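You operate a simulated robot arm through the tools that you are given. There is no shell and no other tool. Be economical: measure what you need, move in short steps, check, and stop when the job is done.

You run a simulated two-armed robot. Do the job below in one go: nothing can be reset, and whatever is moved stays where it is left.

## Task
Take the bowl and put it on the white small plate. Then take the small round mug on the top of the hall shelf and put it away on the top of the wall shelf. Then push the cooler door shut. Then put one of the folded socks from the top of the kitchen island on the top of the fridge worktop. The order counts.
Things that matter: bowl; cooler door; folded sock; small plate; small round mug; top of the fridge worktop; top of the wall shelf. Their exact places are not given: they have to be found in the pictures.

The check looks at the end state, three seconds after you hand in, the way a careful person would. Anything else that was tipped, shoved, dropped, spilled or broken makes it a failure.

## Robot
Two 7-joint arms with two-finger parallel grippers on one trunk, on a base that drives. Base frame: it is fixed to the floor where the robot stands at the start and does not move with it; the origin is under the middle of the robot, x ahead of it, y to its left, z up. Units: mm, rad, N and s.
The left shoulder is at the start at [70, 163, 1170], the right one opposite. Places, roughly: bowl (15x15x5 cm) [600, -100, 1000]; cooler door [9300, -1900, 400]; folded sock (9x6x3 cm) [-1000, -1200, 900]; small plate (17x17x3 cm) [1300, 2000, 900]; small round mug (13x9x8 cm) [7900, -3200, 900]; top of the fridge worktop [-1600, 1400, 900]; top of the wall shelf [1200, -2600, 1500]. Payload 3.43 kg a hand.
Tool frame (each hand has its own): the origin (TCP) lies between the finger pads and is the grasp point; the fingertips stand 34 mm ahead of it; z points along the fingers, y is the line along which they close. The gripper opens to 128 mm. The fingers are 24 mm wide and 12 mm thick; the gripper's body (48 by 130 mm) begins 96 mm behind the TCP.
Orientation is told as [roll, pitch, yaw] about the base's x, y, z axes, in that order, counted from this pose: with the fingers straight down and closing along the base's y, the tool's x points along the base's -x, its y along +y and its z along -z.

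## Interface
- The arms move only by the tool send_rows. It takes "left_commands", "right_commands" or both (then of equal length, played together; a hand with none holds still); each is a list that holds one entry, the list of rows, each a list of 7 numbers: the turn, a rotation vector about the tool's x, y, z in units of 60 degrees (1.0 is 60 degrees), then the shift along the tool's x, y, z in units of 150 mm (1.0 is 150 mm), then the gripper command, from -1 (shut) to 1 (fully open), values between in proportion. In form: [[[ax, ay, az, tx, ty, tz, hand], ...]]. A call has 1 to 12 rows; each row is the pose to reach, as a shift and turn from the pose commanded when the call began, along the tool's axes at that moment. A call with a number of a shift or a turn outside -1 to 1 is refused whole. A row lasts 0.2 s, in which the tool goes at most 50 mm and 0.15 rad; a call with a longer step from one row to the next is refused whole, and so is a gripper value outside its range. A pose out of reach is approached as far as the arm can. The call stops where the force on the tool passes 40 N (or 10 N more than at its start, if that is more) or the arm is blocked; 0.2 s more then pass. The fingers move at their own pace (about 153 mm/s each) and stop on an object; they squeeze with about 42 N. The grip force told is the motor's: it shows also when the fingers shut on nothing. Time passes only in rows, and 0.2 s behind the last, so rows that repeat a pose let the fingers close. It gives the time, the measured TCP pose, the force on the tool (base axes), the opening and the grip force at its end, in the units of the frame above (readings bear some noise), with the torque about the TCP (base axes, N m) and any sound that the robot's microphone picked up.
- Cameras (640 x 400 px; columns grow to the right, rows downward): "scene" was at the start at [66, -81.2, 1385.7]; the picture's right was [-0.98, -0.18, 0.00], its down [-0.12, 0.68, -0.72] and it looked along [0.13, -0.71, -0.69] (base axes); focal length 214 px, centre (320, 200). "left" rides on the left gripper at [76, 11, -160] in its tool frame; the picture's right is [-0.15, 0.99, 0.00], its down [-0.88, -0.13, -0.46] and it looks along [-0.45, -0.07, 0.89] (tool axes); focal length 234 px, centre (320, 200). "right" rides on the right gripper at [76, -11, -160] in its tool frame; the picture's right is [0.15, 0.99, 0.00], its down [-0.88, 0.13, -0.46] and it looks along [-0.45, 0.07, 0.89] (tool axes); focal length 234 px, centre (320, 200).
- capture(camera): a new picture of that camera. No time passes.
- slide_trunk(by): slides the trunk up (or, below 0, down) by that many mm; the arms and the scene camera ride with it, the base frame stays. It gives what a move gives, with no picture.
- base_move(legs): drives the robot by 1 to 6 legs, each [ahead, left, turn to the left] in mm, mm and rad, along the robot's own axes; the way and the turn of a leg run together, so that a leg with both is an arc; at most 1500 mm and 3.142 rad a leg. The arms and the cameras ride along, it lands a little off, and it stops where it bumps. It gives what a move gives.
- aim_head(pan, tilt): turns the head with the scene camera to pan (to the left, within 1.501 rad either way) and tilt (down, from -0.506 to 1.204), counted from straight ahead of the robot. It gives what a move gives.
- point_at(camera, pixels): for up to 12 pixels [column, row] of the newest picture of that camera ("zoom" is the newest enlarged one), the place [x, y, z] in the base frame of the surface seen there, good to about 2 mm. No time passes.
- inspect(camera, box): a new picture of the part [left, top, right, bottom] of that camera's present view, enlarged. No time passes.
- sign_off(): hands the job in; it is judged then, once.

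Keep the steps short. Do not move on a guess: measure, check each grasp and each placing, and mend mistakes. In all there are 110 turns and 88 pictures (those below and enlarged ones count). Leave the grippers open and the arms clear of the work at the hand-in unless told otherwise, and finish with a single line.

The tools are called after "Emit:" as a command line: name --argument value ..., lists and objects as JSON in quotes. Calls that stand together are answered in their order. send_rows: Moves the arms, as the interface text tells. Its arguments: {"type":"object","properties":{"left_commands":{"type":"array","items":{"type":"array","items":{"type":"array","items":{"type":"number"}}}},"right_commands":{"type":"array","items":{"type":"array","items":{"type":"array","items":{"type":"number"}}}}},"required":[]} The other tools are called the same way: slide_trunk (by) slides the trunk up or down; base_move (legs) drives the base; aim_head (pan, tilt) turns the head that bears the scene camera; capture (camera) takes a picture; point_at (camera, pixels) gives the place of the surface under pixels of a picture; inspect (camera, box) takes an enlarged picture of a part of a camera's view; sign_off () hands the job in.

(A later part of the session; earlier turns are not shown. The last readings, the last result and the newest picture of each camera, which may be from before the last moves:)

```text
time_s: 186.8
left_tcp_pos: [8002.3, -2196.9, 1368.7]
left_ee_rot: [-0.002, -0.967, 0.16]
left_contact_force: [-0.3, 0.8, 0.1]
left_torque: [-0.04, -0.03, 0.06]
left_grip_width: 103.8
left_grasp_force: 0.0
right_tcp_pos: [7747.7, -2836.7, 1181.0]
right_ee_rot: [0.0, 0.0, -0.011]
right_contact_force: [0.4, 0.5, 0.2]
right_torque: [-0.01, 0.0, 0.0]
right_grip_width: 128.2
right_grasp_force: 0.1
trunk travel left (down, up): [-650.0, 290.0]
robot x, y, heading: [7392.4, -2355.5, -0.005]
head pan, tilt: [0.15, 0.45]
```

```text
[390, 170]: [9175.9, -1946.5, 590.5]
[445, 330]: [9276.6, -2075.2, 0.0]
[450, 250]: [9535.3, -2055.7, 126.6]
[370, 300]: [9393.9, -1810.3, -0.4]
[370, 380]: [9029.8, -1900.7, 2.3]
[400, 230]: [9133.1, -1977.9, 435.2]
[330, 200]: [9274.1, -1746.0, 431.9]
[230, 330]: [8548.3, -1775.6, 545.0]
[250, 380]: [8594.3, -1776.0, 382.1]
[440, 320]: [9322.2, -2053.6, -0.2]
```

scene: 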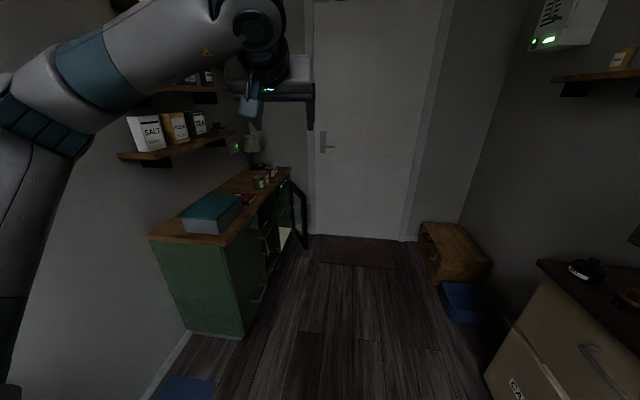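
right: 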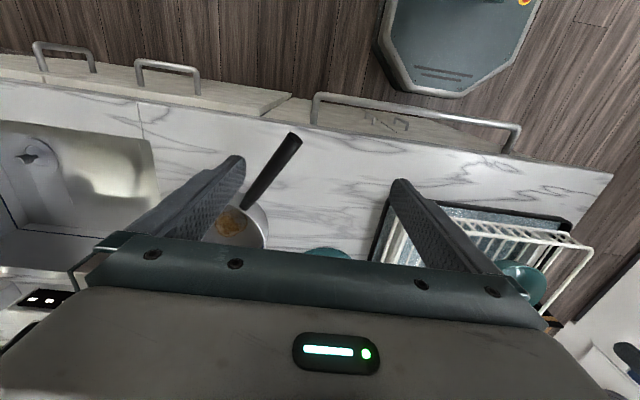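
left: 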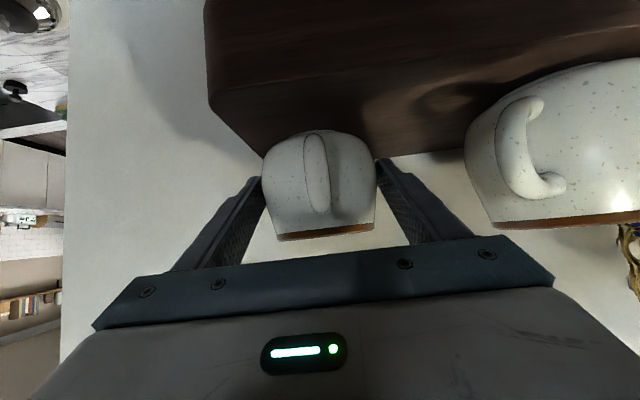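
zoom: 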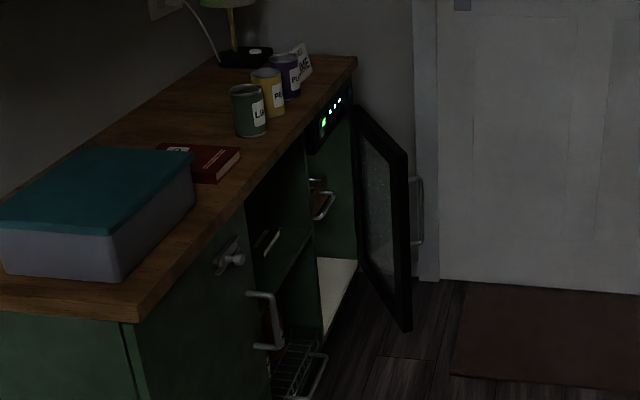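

The glass door hinges at its far end (x≈9340) and stands open toward me, free edge at about (9133,-1978). I'll push it toward +y from in front with the right hand, closed and pointing forward. First I retract the left hand and begin tilting the right one.

Emit:
send_rows --left_commands '[[[0, 0, 0, 0.13, 0, -0.19, 0.4], [0, 0, 0, 0.26, 0, -0.39, 0], [0, 0, 0, 0.4, 0, -0.59, -0.4], [0, 0, 0, 0.54, 0, -0.79, -1], [0, 0, 0, 0.67, 0, -0.98, -1]]]' --right_commands '[[[0, -0.13, 0, 0, 0, 0, 0.4], [0, -0.27, 0, 0, 0, 0, 0], [0, -0.4, 0, 0, 0, 0, -0.4], [0, -0.53, 0, 0, 0, 0, -1], [0, -0.668, 0, 0, 0, 0, -1]]]'

Emit:
send_rows --right_commands '[[[0, -0.13, 0, 0, 0, 0, -1], [0, -0.27, 0, 0, 0, 0, -1], [0, -0.4, 0, 0, 0, 0, -1], [0, -0.53, 0, 0, 0, 0, -1], [0, -0.668, 0, 0, 0, 0, -1], [0, -0.668, 0, 0, 0, 0, -1]]]'

Emit:
base_move --legs '[[1300, -145, 0], [0, 0, 1.576]]'

Emit:
aim_head --pan -0.5 --tilt 0.7

Emit:
capture --camera "scene"

```text
time_s: 188.0
left_tcp_pos: [7823.9, -2225.7, 1369.1]
left_ee_rot: [0.0, -0.966, 0.16]
left_contact_force: [0.0, 0.0, 0.5]
left_torque: [0.02, -0.01, 0.02]
left_grip_width: 0.0
left_grasp_force: 33.1
right_tcp_pos: [7746.1, -2838.7, 1181.8]
right_ee_rot: [0.001, -0.702, -0.01]
right_contact_force: [-0.2, -0.1, -0.8]
right_torque: [-0.01, -0.04, -0.01]
right_grip_width: 0.3
right_grasp_force: 33.3
trunk travel left (down, up): [-650.0, 290.0]
robot x, y, heading: [7387.8, -2356.4, -0.014]
head pan, tilt: [0.15, 0.45]
```

```text
time_s: 189.4
left_tcp_pos: [7827.5, -2225.5, 1367.5]
left_ee_rot: [-0.003, -0.965, 0.163]
left_contact_force: [1.2, 0.0, -0.7]
left_torque: [-0.03, 0.04, -0.02]
left_grip_width: 0.0
left_grasp_force: 33.5
right_tcp_pos: [7762.1, -2893.9, 1195.5]
right_ee_rot: [-0.003, -1.401, -0.007]
right_contact_force: [0.1, -0.3, -0.6]
right_torque: [0.01, 0.0, 0.02]
right_grip_width: 0.1
right_grasp_force: 32.6
right hand out of reach, approached as far as the arm can: row 2, 3, 4, 5, 6
trunk travel left (down, up): [-650.0, 290.0]
robot x, y, heading: [7394.3, -2353.7, -0.011]
head pan, tilt: [0.15, 0.45]
```

```text
time_s: 199.9
left_tcp_pos: [8547.7, -2080.8, 1368.3]
left_ee_rot: [-0.001, -0.964, 1.773]
left_contact_force: [0.7, 0.0, -0.2]
left_torque: [-0.01, 0.01, 0.01]
left_grip_width: 0.0
left_grasp_force: 32.9
right_tcp_pos: [9218.3, -2118.6, 1195.2]
right_ee_rot: [0.001, -1.398, 1.601]
right_contact_force: [0.0, -0.1, -1.2]
right_torque: [-0.02, 0.02, -0.02]
right_grip_width: 0.2
right_grasp_force: 33.3
trunk travel left (down, up): [-650.0, 290.0]
robot x, y, heading: [8699.1, -2511.4, 1.601]
head pan, tilt: [0.15, 0.45]
```

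```text
time_s: 200.9
left_tcp_pos: [8548.1, -2081.8, 1368.1]
left_ee_rot: [0.0, -0.967, 1.774]
left_contact_force: [-1.0, 0.4, 0.1]
left_torque: [0.0, -0.02, 0.01]
left_grip_width: 0.2
left_grasp_force: 32.7
right_tcp_pos: [9217.9, -2118.7, 1195.3]
right_ee_rot: [0.003, -1.399, 1.601]
right_contact_force: [0.2, -0.9, 0.5]
right_torque: [0.01, -0.03, 0.02]
right_grip_width: 0.0
right_grasp_force: 32.8
trunk travel left (down, up): [-650.0, 290.0]
robot x, y, heading: [8698.2, -2515.2, 1.6]
head pan, tilt: [-0.499, 0.7]
```

```text
37 pictures are left
```

scene: 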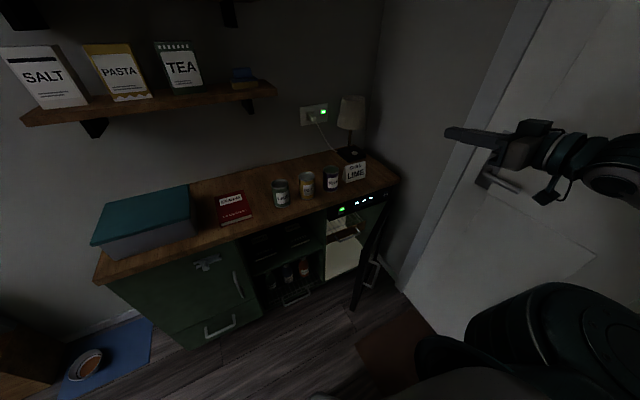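

I see the door nearly edge-on around (368,260). I zoom and measure the free edge, top, and handle.

Emit:
inspect --camera "scene" --box '[310, 170, 430, 330]'

Emit:
point_at --camera "zoom" --pixels '[[285, 75], [160, 330], [245, 220], [230, 250], [200, 280], [260, 150], [300, 250], [240, 300], [90, 200], [200, 70], [130, 90], [330, 70]]'

```text
2.50 times, centred on (370, 250) of scene
```

zoom: 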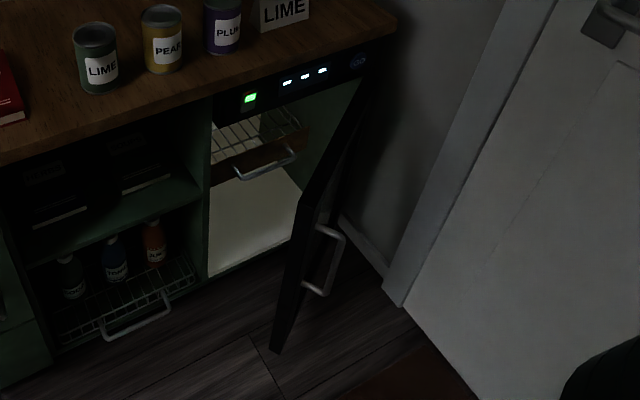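

```text
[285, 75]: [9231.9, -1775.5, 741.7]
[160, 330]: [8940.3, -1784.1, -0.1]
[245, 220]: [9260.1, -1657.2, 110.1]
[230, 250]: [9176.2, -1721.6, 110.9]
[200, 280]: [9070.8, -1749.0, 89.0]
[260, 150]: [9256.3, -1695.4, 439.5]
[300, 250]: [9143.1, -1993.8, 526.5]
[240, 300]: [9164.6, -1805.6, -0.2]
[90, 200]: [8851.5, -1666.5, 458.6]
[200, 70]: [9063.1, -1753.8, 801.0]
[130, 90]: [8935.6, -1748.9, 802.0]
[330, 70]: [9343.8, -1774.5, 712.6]
```

Emit:
point_at --camera "zoom" --pixels '[[310, 195], [292, 290], [280, 340], [325, 165], [345, 130], [322, 200], [335, 235], [315, 288], [340, 255], [355, 100], [305, 270], [312, 240]]'

```text
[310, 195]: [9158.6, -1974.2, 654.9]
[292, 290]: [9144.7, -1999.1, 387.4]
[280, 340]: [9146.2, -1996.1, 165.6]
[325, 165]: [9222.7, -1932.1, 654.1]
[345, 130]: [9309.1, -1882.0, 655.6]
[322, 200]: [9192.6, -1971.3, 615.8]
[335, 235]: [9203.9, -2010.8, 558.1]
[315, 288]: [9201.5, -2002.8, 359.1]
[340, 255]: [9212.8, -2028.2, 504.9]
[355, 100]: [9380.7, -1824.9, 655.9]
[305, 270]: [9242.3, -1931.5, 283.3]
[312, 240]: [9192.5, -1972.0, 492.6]
```

The door's outer face runs from (9145,-1996) at its free edge to about (9400,-1810); top z 655, handle z 359–558. I'll push on the frame at z≈600, x≈9165. I shift the right hand there, then lower the trunk.

Emit:
send_rows --right_commands '[[[0, 0, 0, 0, 0.18, -0.03, -1], [0, 0, 0, 0, 0.353, -0.07, -1], [0, 0, 0, 0, 0.353, -0.07, -1]]]'

Emit:
slide_trunk --by -590

Emit:
capture --camera "scene"

Emit:
capture --camera "right"

```text
time_s: 201.7
left_tcp_pos: [8547.7, -2081.8, 1368.6]
left_ee_rot: [-0.002, -0.963, 1.773]
left_contact_force: [0.7, 0.0, -0.2]
left_torque: [-0.02, -0.01, 0.01]
left_grip_width: 0.0
left_grasp_force: 33.4
right_tcp_pos: [9213.3, -2115.4, 1211.3]
right_ee_rot: [0.007, -1.398, 1.599]
right_contact_force: [0.3, -0.1, 0.1]
right_torque: [0.0, -0.01, 0.01]
right_grip_width: 0.0
right_grasp_force: 33.6
right hand out of reach, approached as far as the arm can: row 1, 2, 3
trunk travel left (down, up): [-650.0, 290.0]
robot x, y, heading: [8696.9, -2510.2, 1.61]
head pan, tilt: [-0.499, 0.7]
```

```text
refused: -590 is not a number from -400 to 400
```

```text
35 pictures are left
```

scene: 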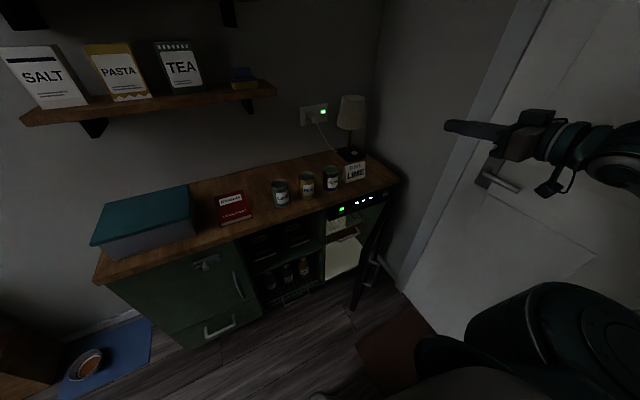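

```text
34 pictures are left
```

right: 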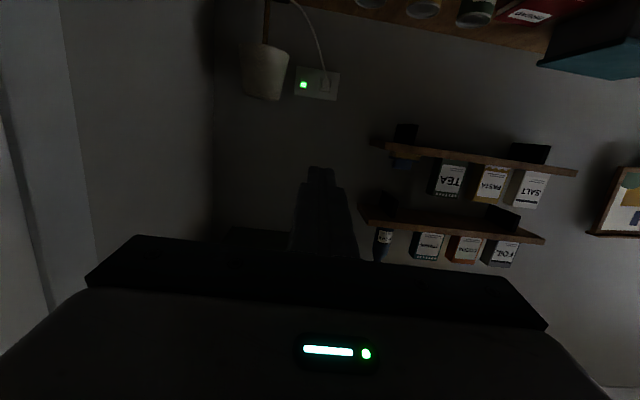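

The trunk slides at most 400 at a time, and the right hand is at a limit because it is held too close. I back the base 180 mm and then stretch the hand forward and inward.

Emit:
base_move --legs '[[-180, 0, -0.03]]'

Emit:
send_rows --right_commands '[[[0, 0, 0, 0, 0.1, 0.25, -1], [0, 0, 0, 0, 0.2, 0.5, -1], [0, 0, 0, 0, 0.3, 0.75, -1], [0, 0, 0, 0, 0.35, 1, -1], [0, 0, 0, 0, 0.35, 1, -1]]]'

```text
time_s: 203.2
left_tcp_pos: [8562.9, -2257.3, 1369.0]
left_ee_rot: [-0.003, -0.965, 1.742]
left_contact_force: [-0.2, 0.2, 0.1]
left_torque: [0.01, -0.02, 0.0]
left_grip_width: 0.0
left_grasp_force: 32.8
right_tcp_pos: [9228.4, -2311.6, 1211.0]
right_ee_rot: [0.004, -1.399, 1.57]
right_contact_force: [0.4, 0.2, -0.4]
right_torque: [0.02, -0.01, 0.0]
right_grip_width: 0.2
right_grasp_force: 33.3
trunk travel left (down, up): [-650.0, 290.0]
robot x, y, heading: [8699.3, -2691.4, 1.564]
head pan, tilt: [-0.499, 0.7]
```

```text
time_s: 204.4
left_tcp_pos: [8563.6, -2258.7, 1368.9]
left_ee_rot: [-0.001, -0.966, 1.743]
left_contact_force: [-0.8, -0.9, 0.1]
left_torque: [-0.03, -0.05, -0.01]
left_grip_width: 0.0
left_grasp_force: 33.1
right_tcp_pos: [9174.3, -2166.3, 1187.1]
right_ee_rot: [0.005, -1.399, 1.569]
right_contact_force: [-1.4, -1.1, 0.2]
right_torque: [-0.03, 0.03, 0.04]
right_grip_width: 0.0
right_grasp_force: 32.6
right hand out of reach, approached as far as the arm can: row 1
trunk travel left (down, up): [-650.0, 290.0]
robot x, y, heading: [8697.2, -2694.2, 1.574]
head pan, tilt: [-0.499, 0.7]
```

Good. Now I lower the trunk by 400 and then 185.

Emit:
slide_trunk --by -400

Emit:
slide_trunk --by -185

Emit:
capture --camera "scene"

```text
time_s: 208.3
left_tcp_pos: [8564.6, -2257.4, 968.7]
left_ee_rot: [-0.001, -0.966, 1.741]
left_contact_force: [-0.3, -0.3, 0.2]
left_torque: [-0.01, 0.02, 0.03]
left_grip_width: 0.1
left_grasp_force: 33.4
right_tcp_pos: [9175.3, -2164.4, 785.4]
right_ee_rot: [0.003, -1.397, 1.568]
right_contact_force: [1.0, 0.1, -0.8]
right_torque: [0.02, -0.02, -0.02]
right_grip_width: 0.1
right_grasp_force: 32.7
trunk travel left (down, up): [-250.0, 690.0]
robot x, y, heading: [8699.4, -2694.0, 1.569]
head pan, tilt: [-0.499, 0.7]
```

```text
time_s: 210.3
left_tcp_pos: [8563.5, -2256.3, 782.9]
left_ee_rot: [-0.001, -0.964, 1.742]
left_contact_force: [0.2, -0.6, -0.2]
left_torque: [-0.01, 0.03, 0.01]
left_grip_width: 0.0
left_grasp_force: 32.5
right_tcp_pos: [9174.8, -2164.8, 601.2]
right_ee_rot: [0.004, -1.399, 1.569]
right_contact_force: [0.1, -0.1, -0.5]
right_torque: [-0.02, 0.02, 0.0]
right_grip_width: 0.0
right_grasp_force: 33.2
trunk travel left (down, up): [-65.0, 875.0]
robot x, y, heading: [8699.0, -2690.2, 1.566]
head pan, tilt: [-0.499, 0.7]
```

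```text
33 pictures are left
```

scene: 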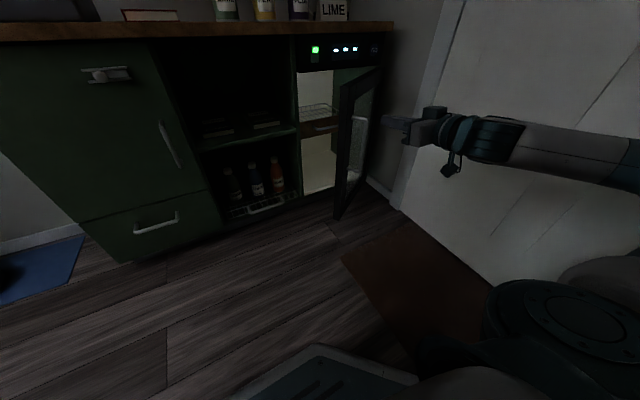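

The right hand is in front of the door's outer face. I drive ahead 120 mm (tips still short of the door), then push with the arm.

Emit:
base_move --legs '[[120, 0, 0]]'

Emit:
send_rows --right_commands '[[[0, 0, 0, -0.025, 0, 0.148, -1], [0, 0, 0, -0.05, 0, 0.295, -1], [0, 0, 0, -0.075, 0, 0.443, -1], [0, 0, 0, -0.1, 0, 0.59, -1], [0, 0, 0, -0.127, 0, 0.74, -1], [0, 0, 0, -0.15, 0, 0.88, -1], [0, 0, 0, -0.17, 0, 0.985, -1]]]'

Emit:
capture --camera "scene"

```text
time_s: 211.5
left_tcp_pos: [8564.2, -2135.7, 783.2]
left_ee_rot: [-0.002, -0.965, 1.741]
left_contact_force: [0.1, -0.3, -0.2]
left_torque: [-0.05, 0.04, 0.02]
left_grip_width: 0.1
left_grasp_force: 33.2
right_tcp_pos: [9175.5, -2044.1, 599.3]
right_ee_rot: [0.003, -1.397, 1.567]
right_contact_force: [-0.2, -0.6, -0.3]
right_torque: [-0.02, -0.03, 0.0]
right_grip_width: 0.1
right_grasp_force: 33.3
trunk travel left (down, up): [-65.0, 875.0]
robot x, y, heading: [8700.6, -2571.3, 1.566]
head pan, tilt: [-0.499, 0.7]
```

```text
time_s: 213.1
left_tcp_pos: [8564.5, -2135.7, 783.4]
left_ee_rot: [-0.003, -0.965, 1.739]
left_contact_force: [0.1, 0.6, 0.6]
left_torque: [0.01, 0.03, -0.02]
left_grip_width: 0.0
left_grasp_force: 32.9
right_tcp_pos: [9176.0, -1895.7, 600.6]
right_ee_rot: [0.001, -1.398, 1.568]
right_contact_force: [0.0, -0.5, 0.1]
right_torque: [-0.01, -0.03, -0.01]
right_grip_width: 0.0
right_grasp_force: 32.8
trunk travel left (down, up): [-65.0, 875.0]
robot x, y, heading: [8698.3, -2570.6, 1.571]
head pan, tilt: [-0.499, 0.7]
```

```text
32 pictures are left
```

scene: 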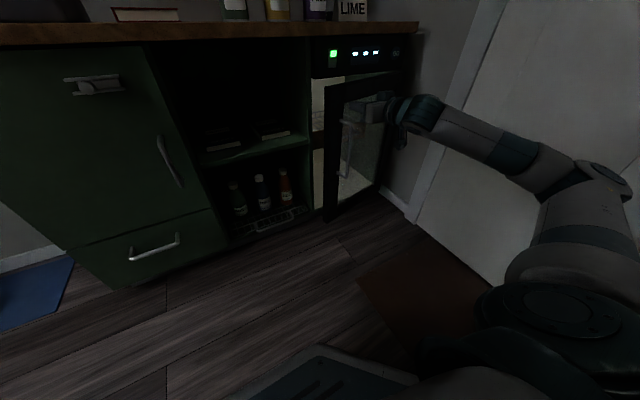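

The door swings freely with the push. I push on, about 90 mm, until force builds.

Emit:
send_rows --right_commands '[[[0, 0, 0, -0.02, 0, 0.12, -1], [0, 0, 0, -0.041, 0, 0.24, -1], [0, 0, 0, -0.061, 0, 0.36, -1], [0, 0, 0, -0.078, 0, 0.46, -1], [0, 0, 0, -0.092, 0, 0.54, -1], [0, 0, 0, -0.1, 0, 0.6, -1], [0, 0, 0, -0.11, 0, 0.66, -1]]]'

Emit:
inspect --camera "scene" --box '[270, 30, 450, 240]'

```text
time_s: 214.3
left_tcp_pos: [8566.8, -2136.7, 784.4]
left_ee_rot: [-0.002, -0.964, 1.737]
left_contact_force: [0.2, 0.0, -0.3]
left_torque: [-0.01, 0.01, 0.01]
left_grip_width: 0.0
left_grasp_force: 32.6
right_tcp_pos: [9175.2, -1822.6, 598.7]
right_ee_rot: [0.003, -1.394, 1.571]
right_contact_force: [-0.8, -8.2, 0.4]
right_torque: [0.04, 0.06, 0.04]
right_grip_width: 0.1
right_grasp_force: 33.7
trunk travel left (down, up): [-65.0, 875.0]
robot x, y, heading: [8698.3, -2570.0, 1.567]
head pan, tilt: [-0.499, 0.7]
stopped in row 5 (right hand): the force on the tool passed its limit (the readings are from after the stop); the commanded pose is now the measured one
```

```text
1.90 times, centred on (360, 135) of scene
```

zoom: 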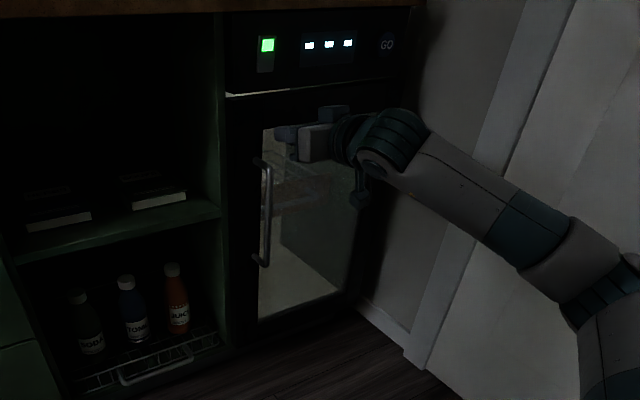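

Force stopped the push with the door looking shut. I measure the frame to confirm it lies flush.

Emit:
point_at --camera "zoom" --pixels '[[240, 110], [245, 200], [245, 330], [300, 310], [355, 300], [375, 100], [240, 94], [290, 100], [223, 150], [240, 60]]'

```text
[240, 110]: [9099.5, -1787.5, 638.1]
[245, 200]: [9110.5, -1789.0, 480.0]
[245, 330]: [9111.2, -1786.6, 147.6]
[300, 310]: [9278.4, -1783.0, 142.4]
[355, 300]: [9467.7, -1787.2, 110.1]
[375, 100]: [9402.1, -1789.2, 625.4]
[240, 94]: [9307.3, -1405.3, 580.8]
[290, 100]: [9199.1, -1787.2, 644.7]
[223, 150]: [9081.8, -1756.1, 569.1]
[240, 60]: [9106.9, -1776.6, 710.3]
```

The door is flush (y≈-1788 all along). I withdraw the right hand, back off, raise the trunk, and re-check the door.

Emit:
send_rows --right_commands '[[[0, 0, 0, 0.03, 0, -0.2, -1], [0, 0, 0, 0.08, 0, -0.45, -1], [0, 0, 0, 0.12, 0, -0.7, -1], [0, 0, 0, 0.17, 0, -0.98, -1]]]'

Emit:
base_move --legs '[[-150, 0, 0]]'

Emit:
slide_trunk --by 400

Emit:
slide_trunk --by 185

Emit:
capture --camera "scene"

```text
time_s: 215.3
left_tcp_pos: [8564.2, -2136.4, 783.9]
left_ee_rot: [-0.002, -0.964, 1.741]
left_contact_force: [-0.4, -0.1, 0.1]
left_torque: [0.03, 0.02, -0.02]
left_grip_width: 0.0
left_grasp_force: 32.6
right_tcp_pos: [9175.4, -1972.1, 598.6]
right_ee_rot: [0.006, -1.392, 1.567]
right_contact_force: [-0.1, -0.3, -0.6]
right_torque: [0.03, 0.01, 0.0]
right_grip_width: 0.1
right_grasp_force: 33.5
trunk travel left (down, up): [-65.0, 875.0]
robot x, y, heading: [8695.2, -2573.3, 1.568]
head pan, tilt: [-0.499, 0.7]
```

```text
time_s: 216.7
left_tcp_pos: [8563.8, -2289.5, 783.5]
left_ee_rot: [-0.001, -0.965, 1.741]
left_contact_force: [0.6, -0.9, -0.4]
left_torque: [0.02, 0.01, -0.02]
left_grip_width: 0.0
left_grasp_force: 32.9
right_tcp_pos: [9174.1, -2124.9, 598.9]
right_ee_rot: [0.007, -1.395, 1.57]
right_contact_force: [-0.1, 0.4, 0.0]
right_torque: [0.0, 0.02, 0.0]
right_grip_width: 0.0
right_grasp_force: 32.6
trunk travel left (down, up): [-65.0, 875.0]
robot x, y, heading: [8695.1, -2724.1, 1.561]
head pan, tilt: [-0.499, 0.7]
```

```text
time_s: 220.5
left_tcp_pos: [8563.5, -2290.1, 1183.0]
left_ee_rot: [-0.003, -0.962, 1.741]
left_contact_force: [-0.7, 0.5, -0.1]
left_torque: [0.0, -0.03, 0.0]
left_grip_width: 0.0
left_grasp_force: 32.8
right_tcp_pos: [9174.1, -2123.1, 998.6]
right_ee_rot: [0.008, -1.393, 1.568]
right_contact_force: [0.0, 0.0, 0.2]
right_torque: [0.01, -0.02, -0.01]
right_grip_width: 0.0
right_grasp_force: 33.0
trunk travel left (down, up): [-465.0, 475.0]
robot x, y, heading: [8695.3, -2730.4, 1.568]
head pan, tilt: [-0.499, 0.7]
```

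```text
time_s: 222.5
left_tcp_pos: [8563.5, -2289.5, 1368.0]
left_ee_rot: [-0.003, -0.963, 1.739]
left_contact_force: [0.4, 0.9, 0.1]
left_torque: [0.01, -0.01, 0.01]
left_grip_width: 0.0
left_grasp_force: 33.2
right_tcp_pos: [9173.2, -2124.3, 1183.1]
right_ee_rot: [0.007, -1.395, 1.569]
right_contact_force: [0.2, 0.5, -0.1]
right_torque: [0.0, -0.03, 0.02]
right_grip_width: 0.0
right_grasp_force: 32.4
trunk travel left (down, up): [-650.0, 290.0]
robot x, y, heading: [8699.9, -2723.0, 1.571]
head pan, tilt: [-0.499, 0.7]
```

```text
30 pictures are left
```

scene: 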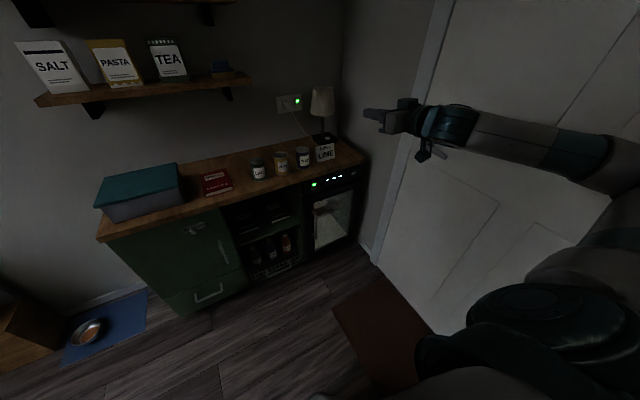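

The cooler door is shut. Next the sock: I turn west and drive back through the passage.

Emit:
base_move --legs '[[320, 0, 0], [0, 0, 1.571], [1500, 0, 0], [1500, 0, 0]]'

```text
time_s: 242.7
left_tcp_pos: [5232.4, -2572.3, 1369.1]
left_ee_rot: [-0.003, -0.966, -2.962]
left_contact_force: [0.2, 0.8, -0.4]
left_torque: [0.01, 0.01, -0.04]
left_grip_width: 0.1
left_grasp_force: 33.0
right_tcp_pos: [5059.8, -1964.1, 1184.4]
right_ee_rot: [0.007, -1.394, -3.134]
right_contact_force: [1.5, 0.4, 0.5]
right_torque: [-0.03, 0.01, -0.02]
right_grip_width: 0.0
right_grasp_force: 32.3
trunk travel left (down, up): [-650.0, 290.0]
robot x, y, heading: [5666.8, -2436.4, -3.137]
head pan, tilt: [-0.499, 0.7]
```

I continue around the dining table and along the north side to about (1500,1000).

Emit:
base_move --legs '[[767, -1136, 0], [550, -1390, 0], [1150, -700, 0], [1300, -200, 0]]'

```text
time_s: 268.9
left_tcp_pos: [1406.8, 735.4, 1369.2]
left_ee_rot: [-0.002, -0.964, -2.953]
left_contact_force: [-0.5, -0.4, 0.2]
left_torque: [0.02, 0.01, 0.01]
left_grip_width: 0.0
left_grasp_force: 32.8
right_tcp_pos: [1228.8, 1343.2, 1183.0]
right_ee_rot: [0.008, -1.396, -3.125]
right_contact_force: [-0.2, 1.1, 0.5]
right_torque: [-0.01, 0.02, -0.02]
right_grip_width: 0.2
right_grasp_force: 33.0
trunk travel left (down, up): [-650.0, 290.0]
robot x, y, heading: [1837.7, 879.9, -3.12]
head pan, tilt: [-0.499, 0.7]
```

I go a little further west, turn to face south (-y), and sidestep into the kitchen aisle, then look at the island.

Emit:
base_move --legs '[[900, -80, 0], [0, 0, 1.55], [0, -850, 0]]'

Emit:
aim_head --pan -0.6 --tilt 0.5

Emit:
capture --camera "scene"

```text
time_s: 271.0
left_tcp_pos: [1188.2, 745.1, 1366.8]
left_ee_rot: [0.0, -0.961, -2.935]
left_contact_force: [-1.0, 0.3, -0.7]
left_torque: [0.0, -0.04, 0.0]
left_grip_width: 0.0
left_grasp_force: 33.2
right_tcp_pos: [996.5, 1347.1, 1181.4]
right_ee_rot: [-0.002, -1.388, -3.096]
right_contact_force: [-1.5, -0.6, 0.4]
right_torque: [0.02, 0.04, -0.04]
right_grip_width: 0.0
right_grasp_force: 32.7
trunk travel left (down, up): [-650.0, 290.0]
robot x, y, heading: [1624.0, 898.6, -3.105]
head pan, tilt: [-0.499, 0.7]
stopped in leg 1: the robot was blocked; the commanded pose is now the measured one
```

```text
time_s: 271.7
left_tcp_pos: [1191.4, 746.5, 1368.7]
left_ee_rot: [-0.002, -0.965, -2.936]
left_contact_force: [-0.3, -0.2, -0.4]
left_torque: [0.02, 0.02, -0.03]
left_grip_width: 0.2
left_grasp_force: 32.8
right_tcp_pos: [1002.3, 1351.0, 1183.5]
right_ee_rot: [-0.002, -1.394, -3.099]
right_contact_force: [0.0, 0.3, -0.2]
right_torque: [-0.03, 0.02, 0.0]
right_grip_width: 0.0
right_grasp_force: 33.3
trunk travel left (down, up): [-650.0, 290.0]
robot x, y, heading: [1623.0, 900.1, -3.108]
head pan, tilt: [-0.6, 0.499]
```

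```text
29 pictures are left
```

scene: 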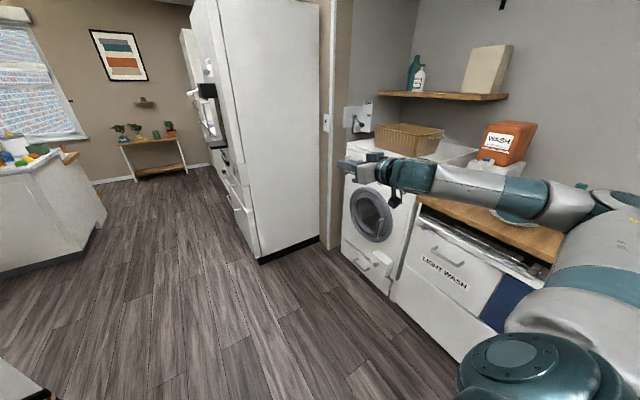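

The base was blocked, likely by the trolley on my left. I look down left.

Emit:
aim_head --pan 0.7 --tilt 0.9

Emit:
capture --camera "scene"

```text
time_s: 273.2
left_tcp_pos: [1193.6, 744.6, 1368.8]
left_ee_rot: [-0.004, -0.966, -2.931]
left_contact_force: [-0.3, -0.4, -0.1]
left_torque: [0.0, -0.01, 0.0]
left_grip_width: 0.2
left_grasp_force: 33.0
right_tcp_pos: [1001.3, 1344.6, 1184.9]
right_ee_rot: [-0.002, -1.393, -3.095]
right_contact_force: [0.1, -0.3, 0.4]
right_torque: [-0.01, 0.02, -0.02]
right_grip_width: 0.0
right_grasp_force: 32.5
trunk travel left (down, up): [-650.0, 290.0]
robot x, y, heading: [1625.3, 893.7, -3.104]
head pan, tilt: [0.7, 0.901]
```

```text
28 pictures are left
```

scene: 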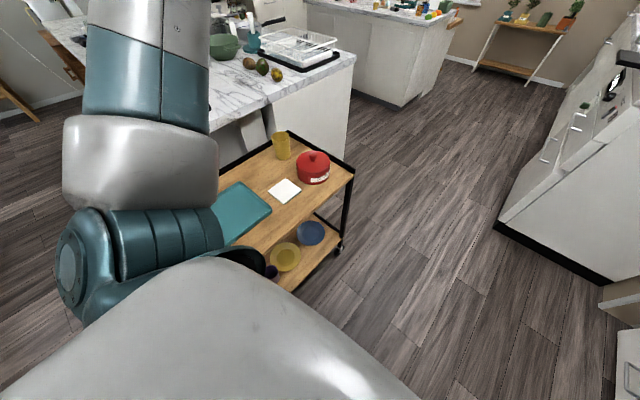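

The trolley is upright with its things in place. I measure where it stands compared with before (its west post was near (961,509)).

Emit:
point_at --camera "scene" --pixels '[[353, 172], [340, 246], [342, 215], [240, 250], [285, 132], [300, 280], [312, 165], [240, 210], [283, 145], [265, 265]]'

```text
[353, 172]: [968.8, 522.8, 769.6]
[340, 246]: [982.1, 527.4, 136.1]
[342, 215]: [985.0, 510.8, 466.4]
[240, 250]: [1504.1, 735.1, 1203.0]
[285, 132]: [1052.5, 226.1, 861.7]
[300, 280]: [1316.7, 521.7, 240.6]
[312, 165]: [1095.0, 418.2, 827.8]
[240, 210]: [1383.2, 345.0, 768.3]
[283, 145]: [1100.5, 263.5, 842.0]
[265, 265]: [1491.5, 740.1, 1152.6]
```

The trolley stands as before (post faces at x 961–985, y≈523), so it was only touched. I step 120 mm away from it, go on west, turn south and sidestep into the aisle.

Emit:
base_move --legs '[[0, -120, 0], [700, -30, -0.02], [0, 0, 1.555], [0, -850, 0]]'

Emit:
aim_head --pan -0.6 --tilt 0.5

Emit:
capture --camera "scene"

```text
time_s: 284.8
left_tcp_pos: [382.7, 566.5, 1368.3]
left_ee_rot: [0.0, -0.966, -1.482]
left_contact_force: [-0.2, -1.0, 0.4]
left_torque: [-0.01, 0.02, 0.04]
left_grip_width: 0.0
left_grasp_force: 33.0
right_tcp_pos: [-239.1, 449.3, 1183.1]
right_ee_rot: [-0.004, -1.394, -1.641]
right_contact_force: [0.2, -0.3, -0.2]
right_torque: [0.0, 0.03, 0.0]
right_grip_width: 0.0
right_grasp_force: 33.2
trunk travel left (down, up): [-650.0, 290.0]
robot x, y, heading: [279.7, 1015.5, -1.654]
head pan, tilt: [0.7, 0.901]
stopped in leg 4: the robot was blocked; the commanded pose is now the measured one
```

```text
time_s: 286.2
left_tcp_pos: [383.3, 571.5, 1368.9]
left_ee_rot: [-0.002, -0.965, -1.481]
left_contact_force: [0.5, -0.6, 0.0]
left_torque: [-0.01, 0.02, -0.01]
left_grip_width: 0.0
left_grasp_force: 32.6
right_tcp_pos: [-236.8, 452.0, 1185.6]
right_ee_rot: [-0.008, -1.394, -1.64]
right_contact_force: [0.0, -0.9, -0.7]
right_torque: [0.01, -0.03, 0.02]
right_grip_width: 0.0
right_grasp_force: 33.1
trunk travel left (down, up): [-650.0, 290.0]
robot x, y, heading: [284.6, 1012.2, -1.646]
head pan, tilt: [-0.6, 0.499]
```

```text
27 pictures are left
```

scene: 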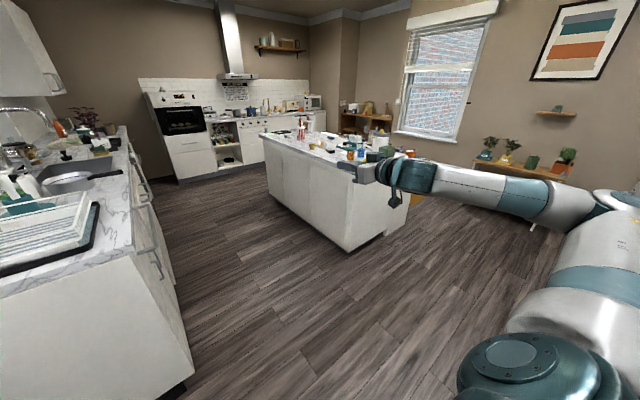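

The fridge corner blocked the sidestep (rigid, nothing moved). I measure the island and the counter end, then plan.

Emit:
point_at --camera "scene" --pixels '[[345, 248], [348, 160], [268, 195], [262, 135], [180, 340], [410, 205], [300, 140], [400, 170], [140, 290], [190, 180]]'

Emit:
inspect --camera "scene" --box '[240, 90, 440, 210]'

```text
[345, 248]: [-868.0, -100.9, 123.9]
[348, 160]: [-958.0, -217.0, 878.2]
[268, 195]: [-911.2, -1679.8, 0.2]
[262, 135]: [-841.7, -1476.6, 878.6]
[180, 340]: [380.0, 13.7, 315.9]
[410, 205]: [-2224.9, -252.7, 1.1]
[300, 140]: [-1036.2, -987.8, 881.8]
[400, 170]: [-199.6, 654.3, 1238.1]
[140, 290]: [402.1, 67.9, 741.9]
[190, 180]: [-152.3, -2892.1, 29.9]
```

```text
3.20 times, centred on (340, 150) of scene
```

zoom: 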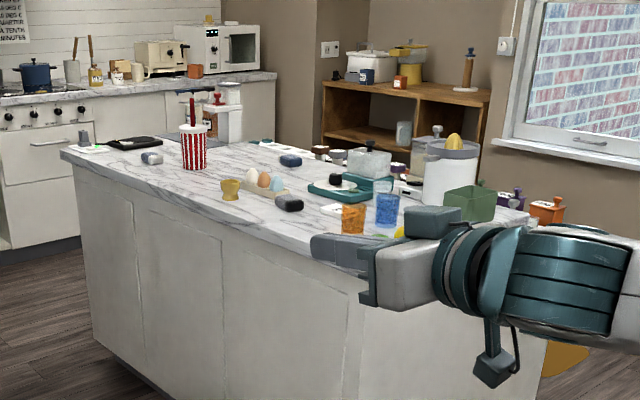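

Several small folded lumps lie on the island: zoom (152,158), (289,203), (290,160). I measure them.

Emit:
point_at --camera "zoom" --pixels '[[152, 157], [289, 202], [290, 160], [230, 190], [195, 160], [265, 185], [340, 185], [133, 143]]'

```text
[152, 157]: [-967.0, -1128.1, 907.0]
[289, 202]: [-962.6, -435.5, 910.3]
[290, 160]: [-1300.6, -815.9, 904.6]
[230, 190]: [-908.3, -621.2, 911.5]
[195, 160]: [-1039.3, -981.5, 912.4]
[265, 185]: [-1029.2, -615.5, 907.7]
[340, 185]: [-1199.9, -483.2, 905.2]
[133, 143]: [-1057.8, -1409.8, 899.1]
```

The socks appear at (-967,-1128) and possibly (-963,-436). I drive into the aisle, face the island (west), and view from close.

Emit:
base_move --legs '[[500, 0, 0], [0, 0, -1.496], [560, 0, 0], [0, 850, 0]]'

Emit:
aim_head --pan 0.4 --tilt 0.7

Emit:
capture --camera "scene"

```text
time_s: 293.6
left_tcp_pos: [-247.3, 357.7, 1369.6]
left_ee_rot: [-0.032, -0.967, -2.944]
left_contact_force: [0.3, -0.3, -0.6]
left_torque: [0.03, 0.0, 0.01]
left_grip_width: 0.0
left_grasp_force: 33.2
right_tcp_pos: [-415.6, 967.2, 1194.0]
right_ee_rot: [-0.104, -1.393, -3.028]
right_contact_force: [0.2, -0.1, 0.4]
right_torque: [-0.01, -0.01, -0.01]
right_grip_width: 0.0
right_grasp_force: 33.3
trunk travel left (down, up): [-650.0, 290.0]
robot x, y, heading: [184.8, 516.4, -3.145]
head pan, tilt: [-0.6, 0.499]
stopped in leg 3: the robot was blocked; the commanded pose is now the measured one
```

```text
time_s: 294.9
left_tcp_pos: [-247.2, 355.8, 1367.6]
left_ee_rot: [-0.036, -0.967, -2.943]
left_contact_force: [0.1, -0.6, 0.3]
left_torque: [-0.02, -0.02, -0.02]
left_grip_width: 0.0
left_grasp_force: 33.3
right_tcp_pos: [-415.5, 967.0, 1193.7]
right_ee_rot: [-0.106, -1.393, -3.025]
right_contact_force: [-0.4, 0.3, 0.6]
right_torque: [0.01, -0.04, 0.01]
right_grip_width: 0.2
right_grasp_force: 33.2
trunk travel left (down, up): [-650.0, 290.0]
robot x, y, heading: [181.2, 512.6, -3.142]
head pan, tilt: [0.4, 0.7]
```

```text
25 pictures are left
```

scene: 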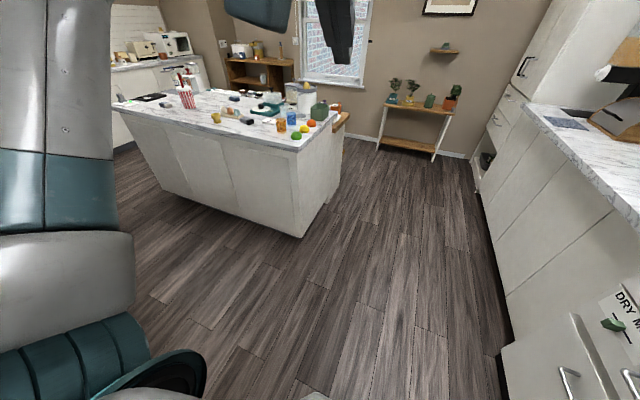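

The right arm's elbow has brushed the fridge front (its hand reads 0.1 rad off). I move left away from it at once, then diagonally into the aisle.

Emit:
base_move --legs '[[0, 80, 0], [190, 180, 0]]'

Emit:
aim_head --pan -0.9 --tilt 0.45

Emit:
capture --camera "scene"

```text
time_s: 297.4
left_tcp_pos: [-439.1, 118.9, 1369.8]
left_ee_rot: [0.002, -0.969, -2.976]
left_contact_force: [0.9, 0.6, -0.4]
left_torque: [0.02, 0.01, -0.01]
left_grip_width: 0.0
left_grasp_force: 32.9
right_tcp_pos: [-607.2, 727.6, 1181.1]
right_ee_rot: [0.01, -1.393, 3.14]
right_contact_force: [-0.7, 0.2, -1.0]
right_torque: [0.0, 0.02, 0.04]
right_grip_width: 0.1
right_grasp_force: 33.3
trunk travel left (down, up): [-650.0, 290.0]
robot x, y, heading: [-5.8, 252.4, 3.142]
head pan, tilt: [0.4, 0.7]
```

```text
time_s: 298.9
left_tcp_pos: [-440.5, 119.8, 1369.9]
left_ee_rot: [-0.002, -0.968, -2.975]
left_contact_force: [0.2, -1.3, 0.0]
left_torque: [-0.02, 0.01, -0.02]
left_grip_width: 0.0
left_grasp_force: 32.0
right_tcp_pos: [-606.6, 726.9, 1182.1]
right_ee_rot: [0.008, -1.39, -3.141]
right_contact_force: [-0.2, 0.8, 0.6]
right_torque: [0.01, 0.01, 0.0]
right_grip_width: 0.0
right_grasp_force: 33.0
trunk travel left (down, up): [-650.0, 290.0]
robot x, y, heading: [-7.6, 251.9, 3.137]
head pan, tilt: [-0.901, 0.45]
```

```text
24 pictures are left
```

scene: 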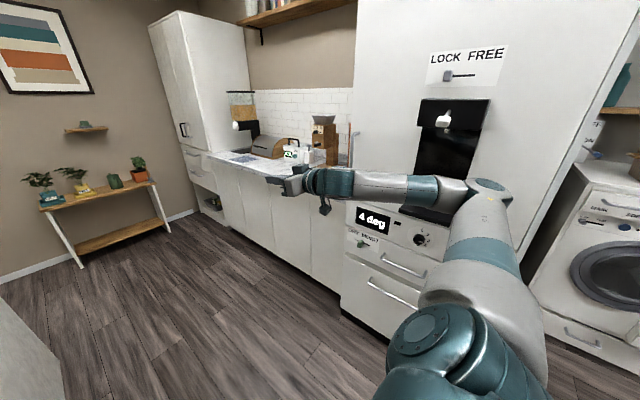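

The fridge is untouched, and its worktop is to the left of it. Now I drive to the island, and look at the socks.

Emit:
base_move --legs '[[343, 540, 0]]'

Emit:
aim_head --pan 0.35 --tilt 0.65

Emit:
capture --camera "scene"

```text
time_s: 302.4
left_tcp_pos: [-784.5, -406.1, 1369.4]
left_ee_rot: [-0.001, -0.967, -2.977]
left_contact_force: [0.1, 0.6, -0.8]
left_torque: [0.02, 0.02, 0.02]
left_grip_width: 0.4
left_grasp_force: 33.2
right_tcp_pos: [-951.3, 201.8, 1180.9]
right_ee_rot: [0.009, -1.39, 3.14]
right_contact_force: [-0.1, 0.5, -0.2]
right_torque: [-0.01, -0.02, -0.02]
right_grip_width: 0.0
right_grasp_force: 32.9
trunk travel left (down, up): [-650.0, 290.0]
robot x, y, heading: [-349.4, -276.2, 3.142]
head pan, tilt: [-0.901, 0.45]
```

```text
time_s: 303.9
left_tcp_pos: [-784.6, -407.5, 1369.7]
left_ee_rot: [-0.001, -0.967, -2.976]
left_contact_force: [0.2, 0.3, 0.7]
left_torque: [0.0, 0.02, -0.01]
left_grip_width: 0.0
left_grasp_force: 32.8
right_tcp_pos: [-950.8, 201.1, 1181.2]
right_ee_rot: [0.009, -1.393, 3.14]
right_contact_force: [0.1, 0.9, -0.5]
right_torque: [0.01, -0.02, -0.01]
right_grip_width: 0.5
right_grasp_force: 33.4
trunk travel left (down, up): [-650.0, 290.0]
robot x, y, heading: [-349.8, -276.7, 3.14]
head pan, tilt: [0.351, 0.649]
```

```text
23 pictures are left
```

scene: 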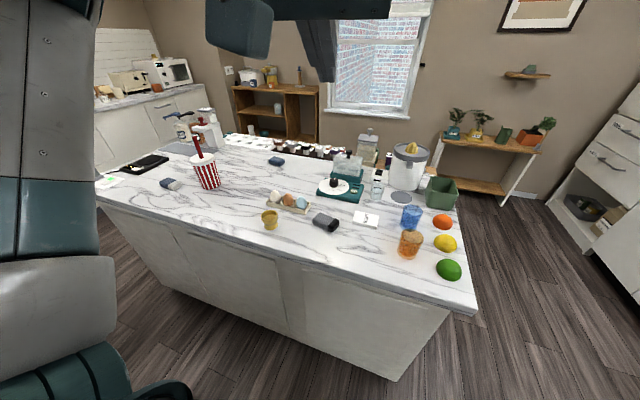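

Emit:
inspect --camera "scene" --box '[150, 140, 390, 250]'

```text
2.67 times, centred on (270, 195) of scene
```

zoom: 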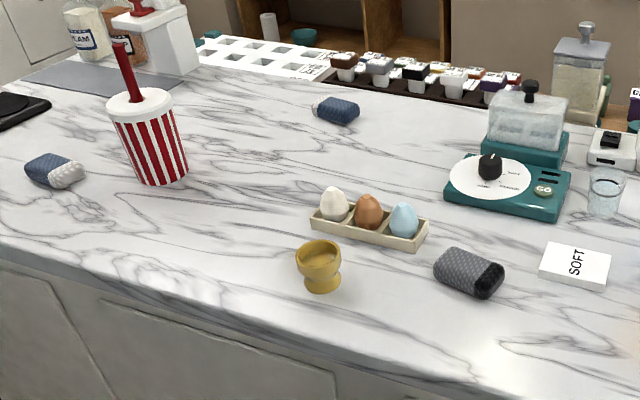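

There are three folded socks. The blue-and-white one near (-967,-1128) matches the place told and stands clear, so I take that one. I drive left to line up.

Emit:
base_move --legs '[[0, 705, 0]]'

Emit:
send_rows --left_commands '[[[0, 0.13, 0, 0, 0, 0, -0.6], [0, 0.27, 0, 0, 0, 0, -0.2], [0, 0.4, 0, 0, 0, 0, 0.2], [0, 0.53, 0, 0, 0, 0, 0.6], [0, 0.66, 0, 0, 0, 0, 0.6], [0, 0.79, 0, 0, 0, 0, 0.6], [0, 0.92, 0, 0, 0, 0, 0.6], [0, 0.92, 0, 0, 0, 0, 0.6]]]'

Emit:
capture --camera "left"

```text
time_s: 307.8
left_tcp_pos: [-783.3, -1121.0, 1368.9]
left_ee_rot: [0.001, -0.967, -2.97]
left_contact_force: [0.3, 0.4, -0.3]
left_torque: [0.02, 0.0, -0.01]
left_grip_width: 0.0
left_grasp_force: 33.1
right_tcp_pos: [-953.9, -516.0, 1182.3]
right_ee_rot: [0.008, -1.391, -3.136]
right_contact_force: [-0.2, 0.1, 1.0]
right_torque: [-0.02, 0.01, 0.03]
right_grip_width: 0.0
right_grasp_force: 33.2
trunk travel left (down, up): [-650.0, 290.0]
robot x, y, heading: [-346.4, -989.3, -3.142]
head pan, tilt: [0.351, 0.649]
```

```text
time_s: 309.6
left_tcp_pos: [-781.8, -1123.3, 1370.2]
left_ee_rot: [-0.001, -0.005, -2.972]
left_contact_force: [-0.5, 0.1, -0.1]
left_torque: [0.0, 0.0, 0.02]
left_grip_width: 102.5
left_grasp_force: 0.0
right_tcp_pos: [-953.0, -516.2, 1181.4]
right_ee_rot: [0.006, -1.391, -3.138]
right_contact_force: [1.5, -0.7, -0.6]
right_torque: [-0.02, 0.02, -0.01]
right_grip_width: 0.0
right_grasp_force: 32.7
trunk travel left (down, up): [-650.0, 290.0]
robot x, y, heading: [-348.8, -989.5, -3.138]
head pan, tilt: [0.351, 0.649]
```

```text
21 pictures are left
```

left: 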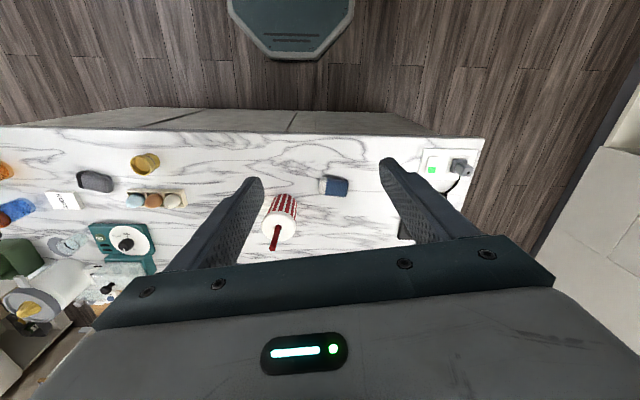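

The sock shows at (334,186), its long axis roughly along base y. I zoom and measure its outline and the cup and straw.

Emit:
inspect --camera "left" --box '[250, 150, 410, 260]'

Emit:
point_at --camera "zoom" --pixels '[[280, 140], [390, 135], [335, 107], [335, 178], [335, 142], [300, 140], [370, 145], [100, 375], [130, 260], [185, 200], [330, 60]]'

```text
3.64 times, centred on (330, 205) of left
```

zoom: 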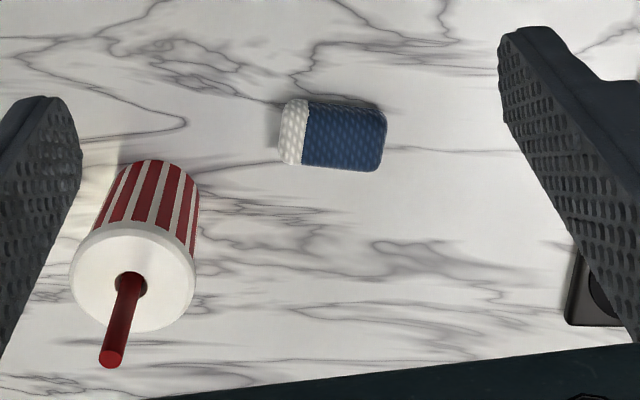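

```text
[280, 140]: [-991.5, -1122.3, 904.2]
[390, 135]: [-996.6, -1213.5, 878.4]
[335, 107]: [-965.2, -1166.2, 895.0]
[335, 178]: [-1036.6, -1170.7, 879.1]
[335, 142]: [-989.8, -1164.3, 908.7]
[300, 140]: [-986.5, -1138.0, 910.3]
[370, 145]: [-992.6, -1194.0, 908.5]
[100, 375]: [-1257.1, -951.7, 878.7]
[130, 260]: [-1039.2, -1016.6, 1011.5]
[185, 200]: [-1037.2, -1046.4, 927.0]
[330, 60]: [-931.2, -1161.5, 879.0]
```

Sock centre ≈ (-990,-1165), top z 910 on the table at 879, about 60 mm wide in x. I turn the hand so that it closes along x, and come down above it in two steps.

Emit:
send_rows --left_commands '[[[0, 0, -0.134, -0.19, 0.008, 0.2, 0.6], [0, 0, -0.267, -0.38, 0.016, 0.4, 0.6], [0, 0, -0.4, -0.57, 0.024, 0.6, 0.6], [0, 0, -0.535, -0.76, 0.032, 0.8, 0.6], [0, 0, -0.668, -0.953, 0.04, 1, 0.6], [0, 0, -0.668, -0.953, 0.04, 1, 0.6]]]'

Emit:
send_rows --left_commands '[[[0, 0, -0.134, -0.07, -0.06, 0.2, 0.6], [0, 0, -0.267, -0.14, -0.12, 0.4, 0.6], [0, 0, -0.4, -0.21, -0.18, 0.6, 0.6], [0, 0, -0.535, -0.28, -0.24, 0.8, 0.6], [0, 0, -0.668, -0.354, -0.295, 1, 0.6], [0, 0, -0.668, -0.354, -0.295, 1, 0.6]]]'

Emit:
capture --camera "left"

```text
time_s: 311.0
left_tcp_pos: [-923.0, -1153.8, 1219.4]
left_ee_rot: [-0.002, -0.004, -2.271]
left_contact_force: [0.3, 0.5, 0.5]
left_torque: [-0.02, 0.02, 0.01]
left_grip_width: 102.3
left_grasp_force: 0.1
right_tcp_pos: [-952.1, -516.0, 1181.5]
right_ee_rot: [0.01, -1.393, -3.138]
right_contact_force: [0.4, -0.2, -0.6]
right_torque: [-0.04, 0.01, 0.06]
right_grip_width: 0.1
right_grasp_force: 33.3
trunk travel left (down, up): [-650.0, 290.0]
robot x, y, heading: [-347.8, -988.2, -3.142]
head pan, tilt: [0.351, 0.649]
```

```text
time_s: 312.4
left_tcp_pos: [-993.3, -1162.6, 1071.4]
left_ee_rot: [-0.005, 0.0, -1.57]
left_contact_force: [0.9, 0.3, -0.1]
left_torque: [0.01, 0.03, -0.03]
left_grip_width: 102.3
left_grasp_force: 0.1
right_tcp_pos: [-953.3, -515.8, 1181.9]
right_ee_rot: [0.009, -1.391, -3.137]
right_contact_force: [-0.5, 0.1, -0.2]
right_torque: [0.02, 0.02, 0.03]
right_grip_width: 0.0
right_grasp_force: 32.8
trunk travel left (down, up): [-650.0, 290.0]
robot x, y, heading: [-352.5, -987.0, -3.138]
head pan, tilt: [0.351, 0.649]
```

```text
19 pictures are left
```

left: 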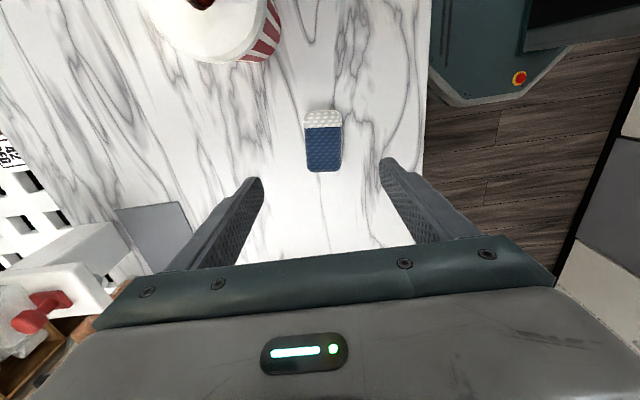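

The sock is centred between the fingers. I check how high the cup's straw stands against the wrist camera before descending.

Emit:
point_at --camera "left" --pixels '[[200, 2], [205, 5], [215, 40], [255, 50], [265, 20], [323, 140], [323, 112], [323, 170], [306, 145], [341, 145]]'

Emit:
inspect --camera "scene" --box '[150, 20, 390, 220]'

```text
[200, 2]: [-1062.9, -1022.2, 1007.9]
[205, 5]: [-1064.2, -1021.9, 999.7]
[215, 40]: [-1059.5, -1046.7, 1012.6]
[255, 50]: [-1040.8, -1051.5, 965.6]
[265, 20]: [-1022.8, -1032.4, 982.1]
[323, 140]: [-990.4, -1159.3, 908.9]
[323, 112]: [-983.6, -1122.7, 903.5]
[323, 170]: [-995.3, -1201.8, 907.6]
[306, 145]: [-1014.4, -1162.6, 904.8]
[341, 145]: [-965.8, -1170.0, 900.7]
```

```text
2.00 times, centred on (270, 120) of scene
```

zoom: 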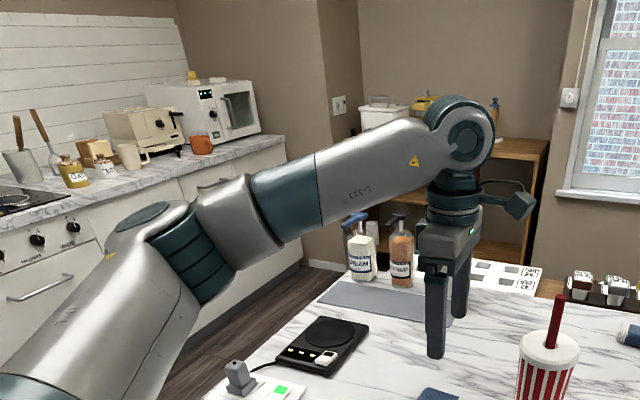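

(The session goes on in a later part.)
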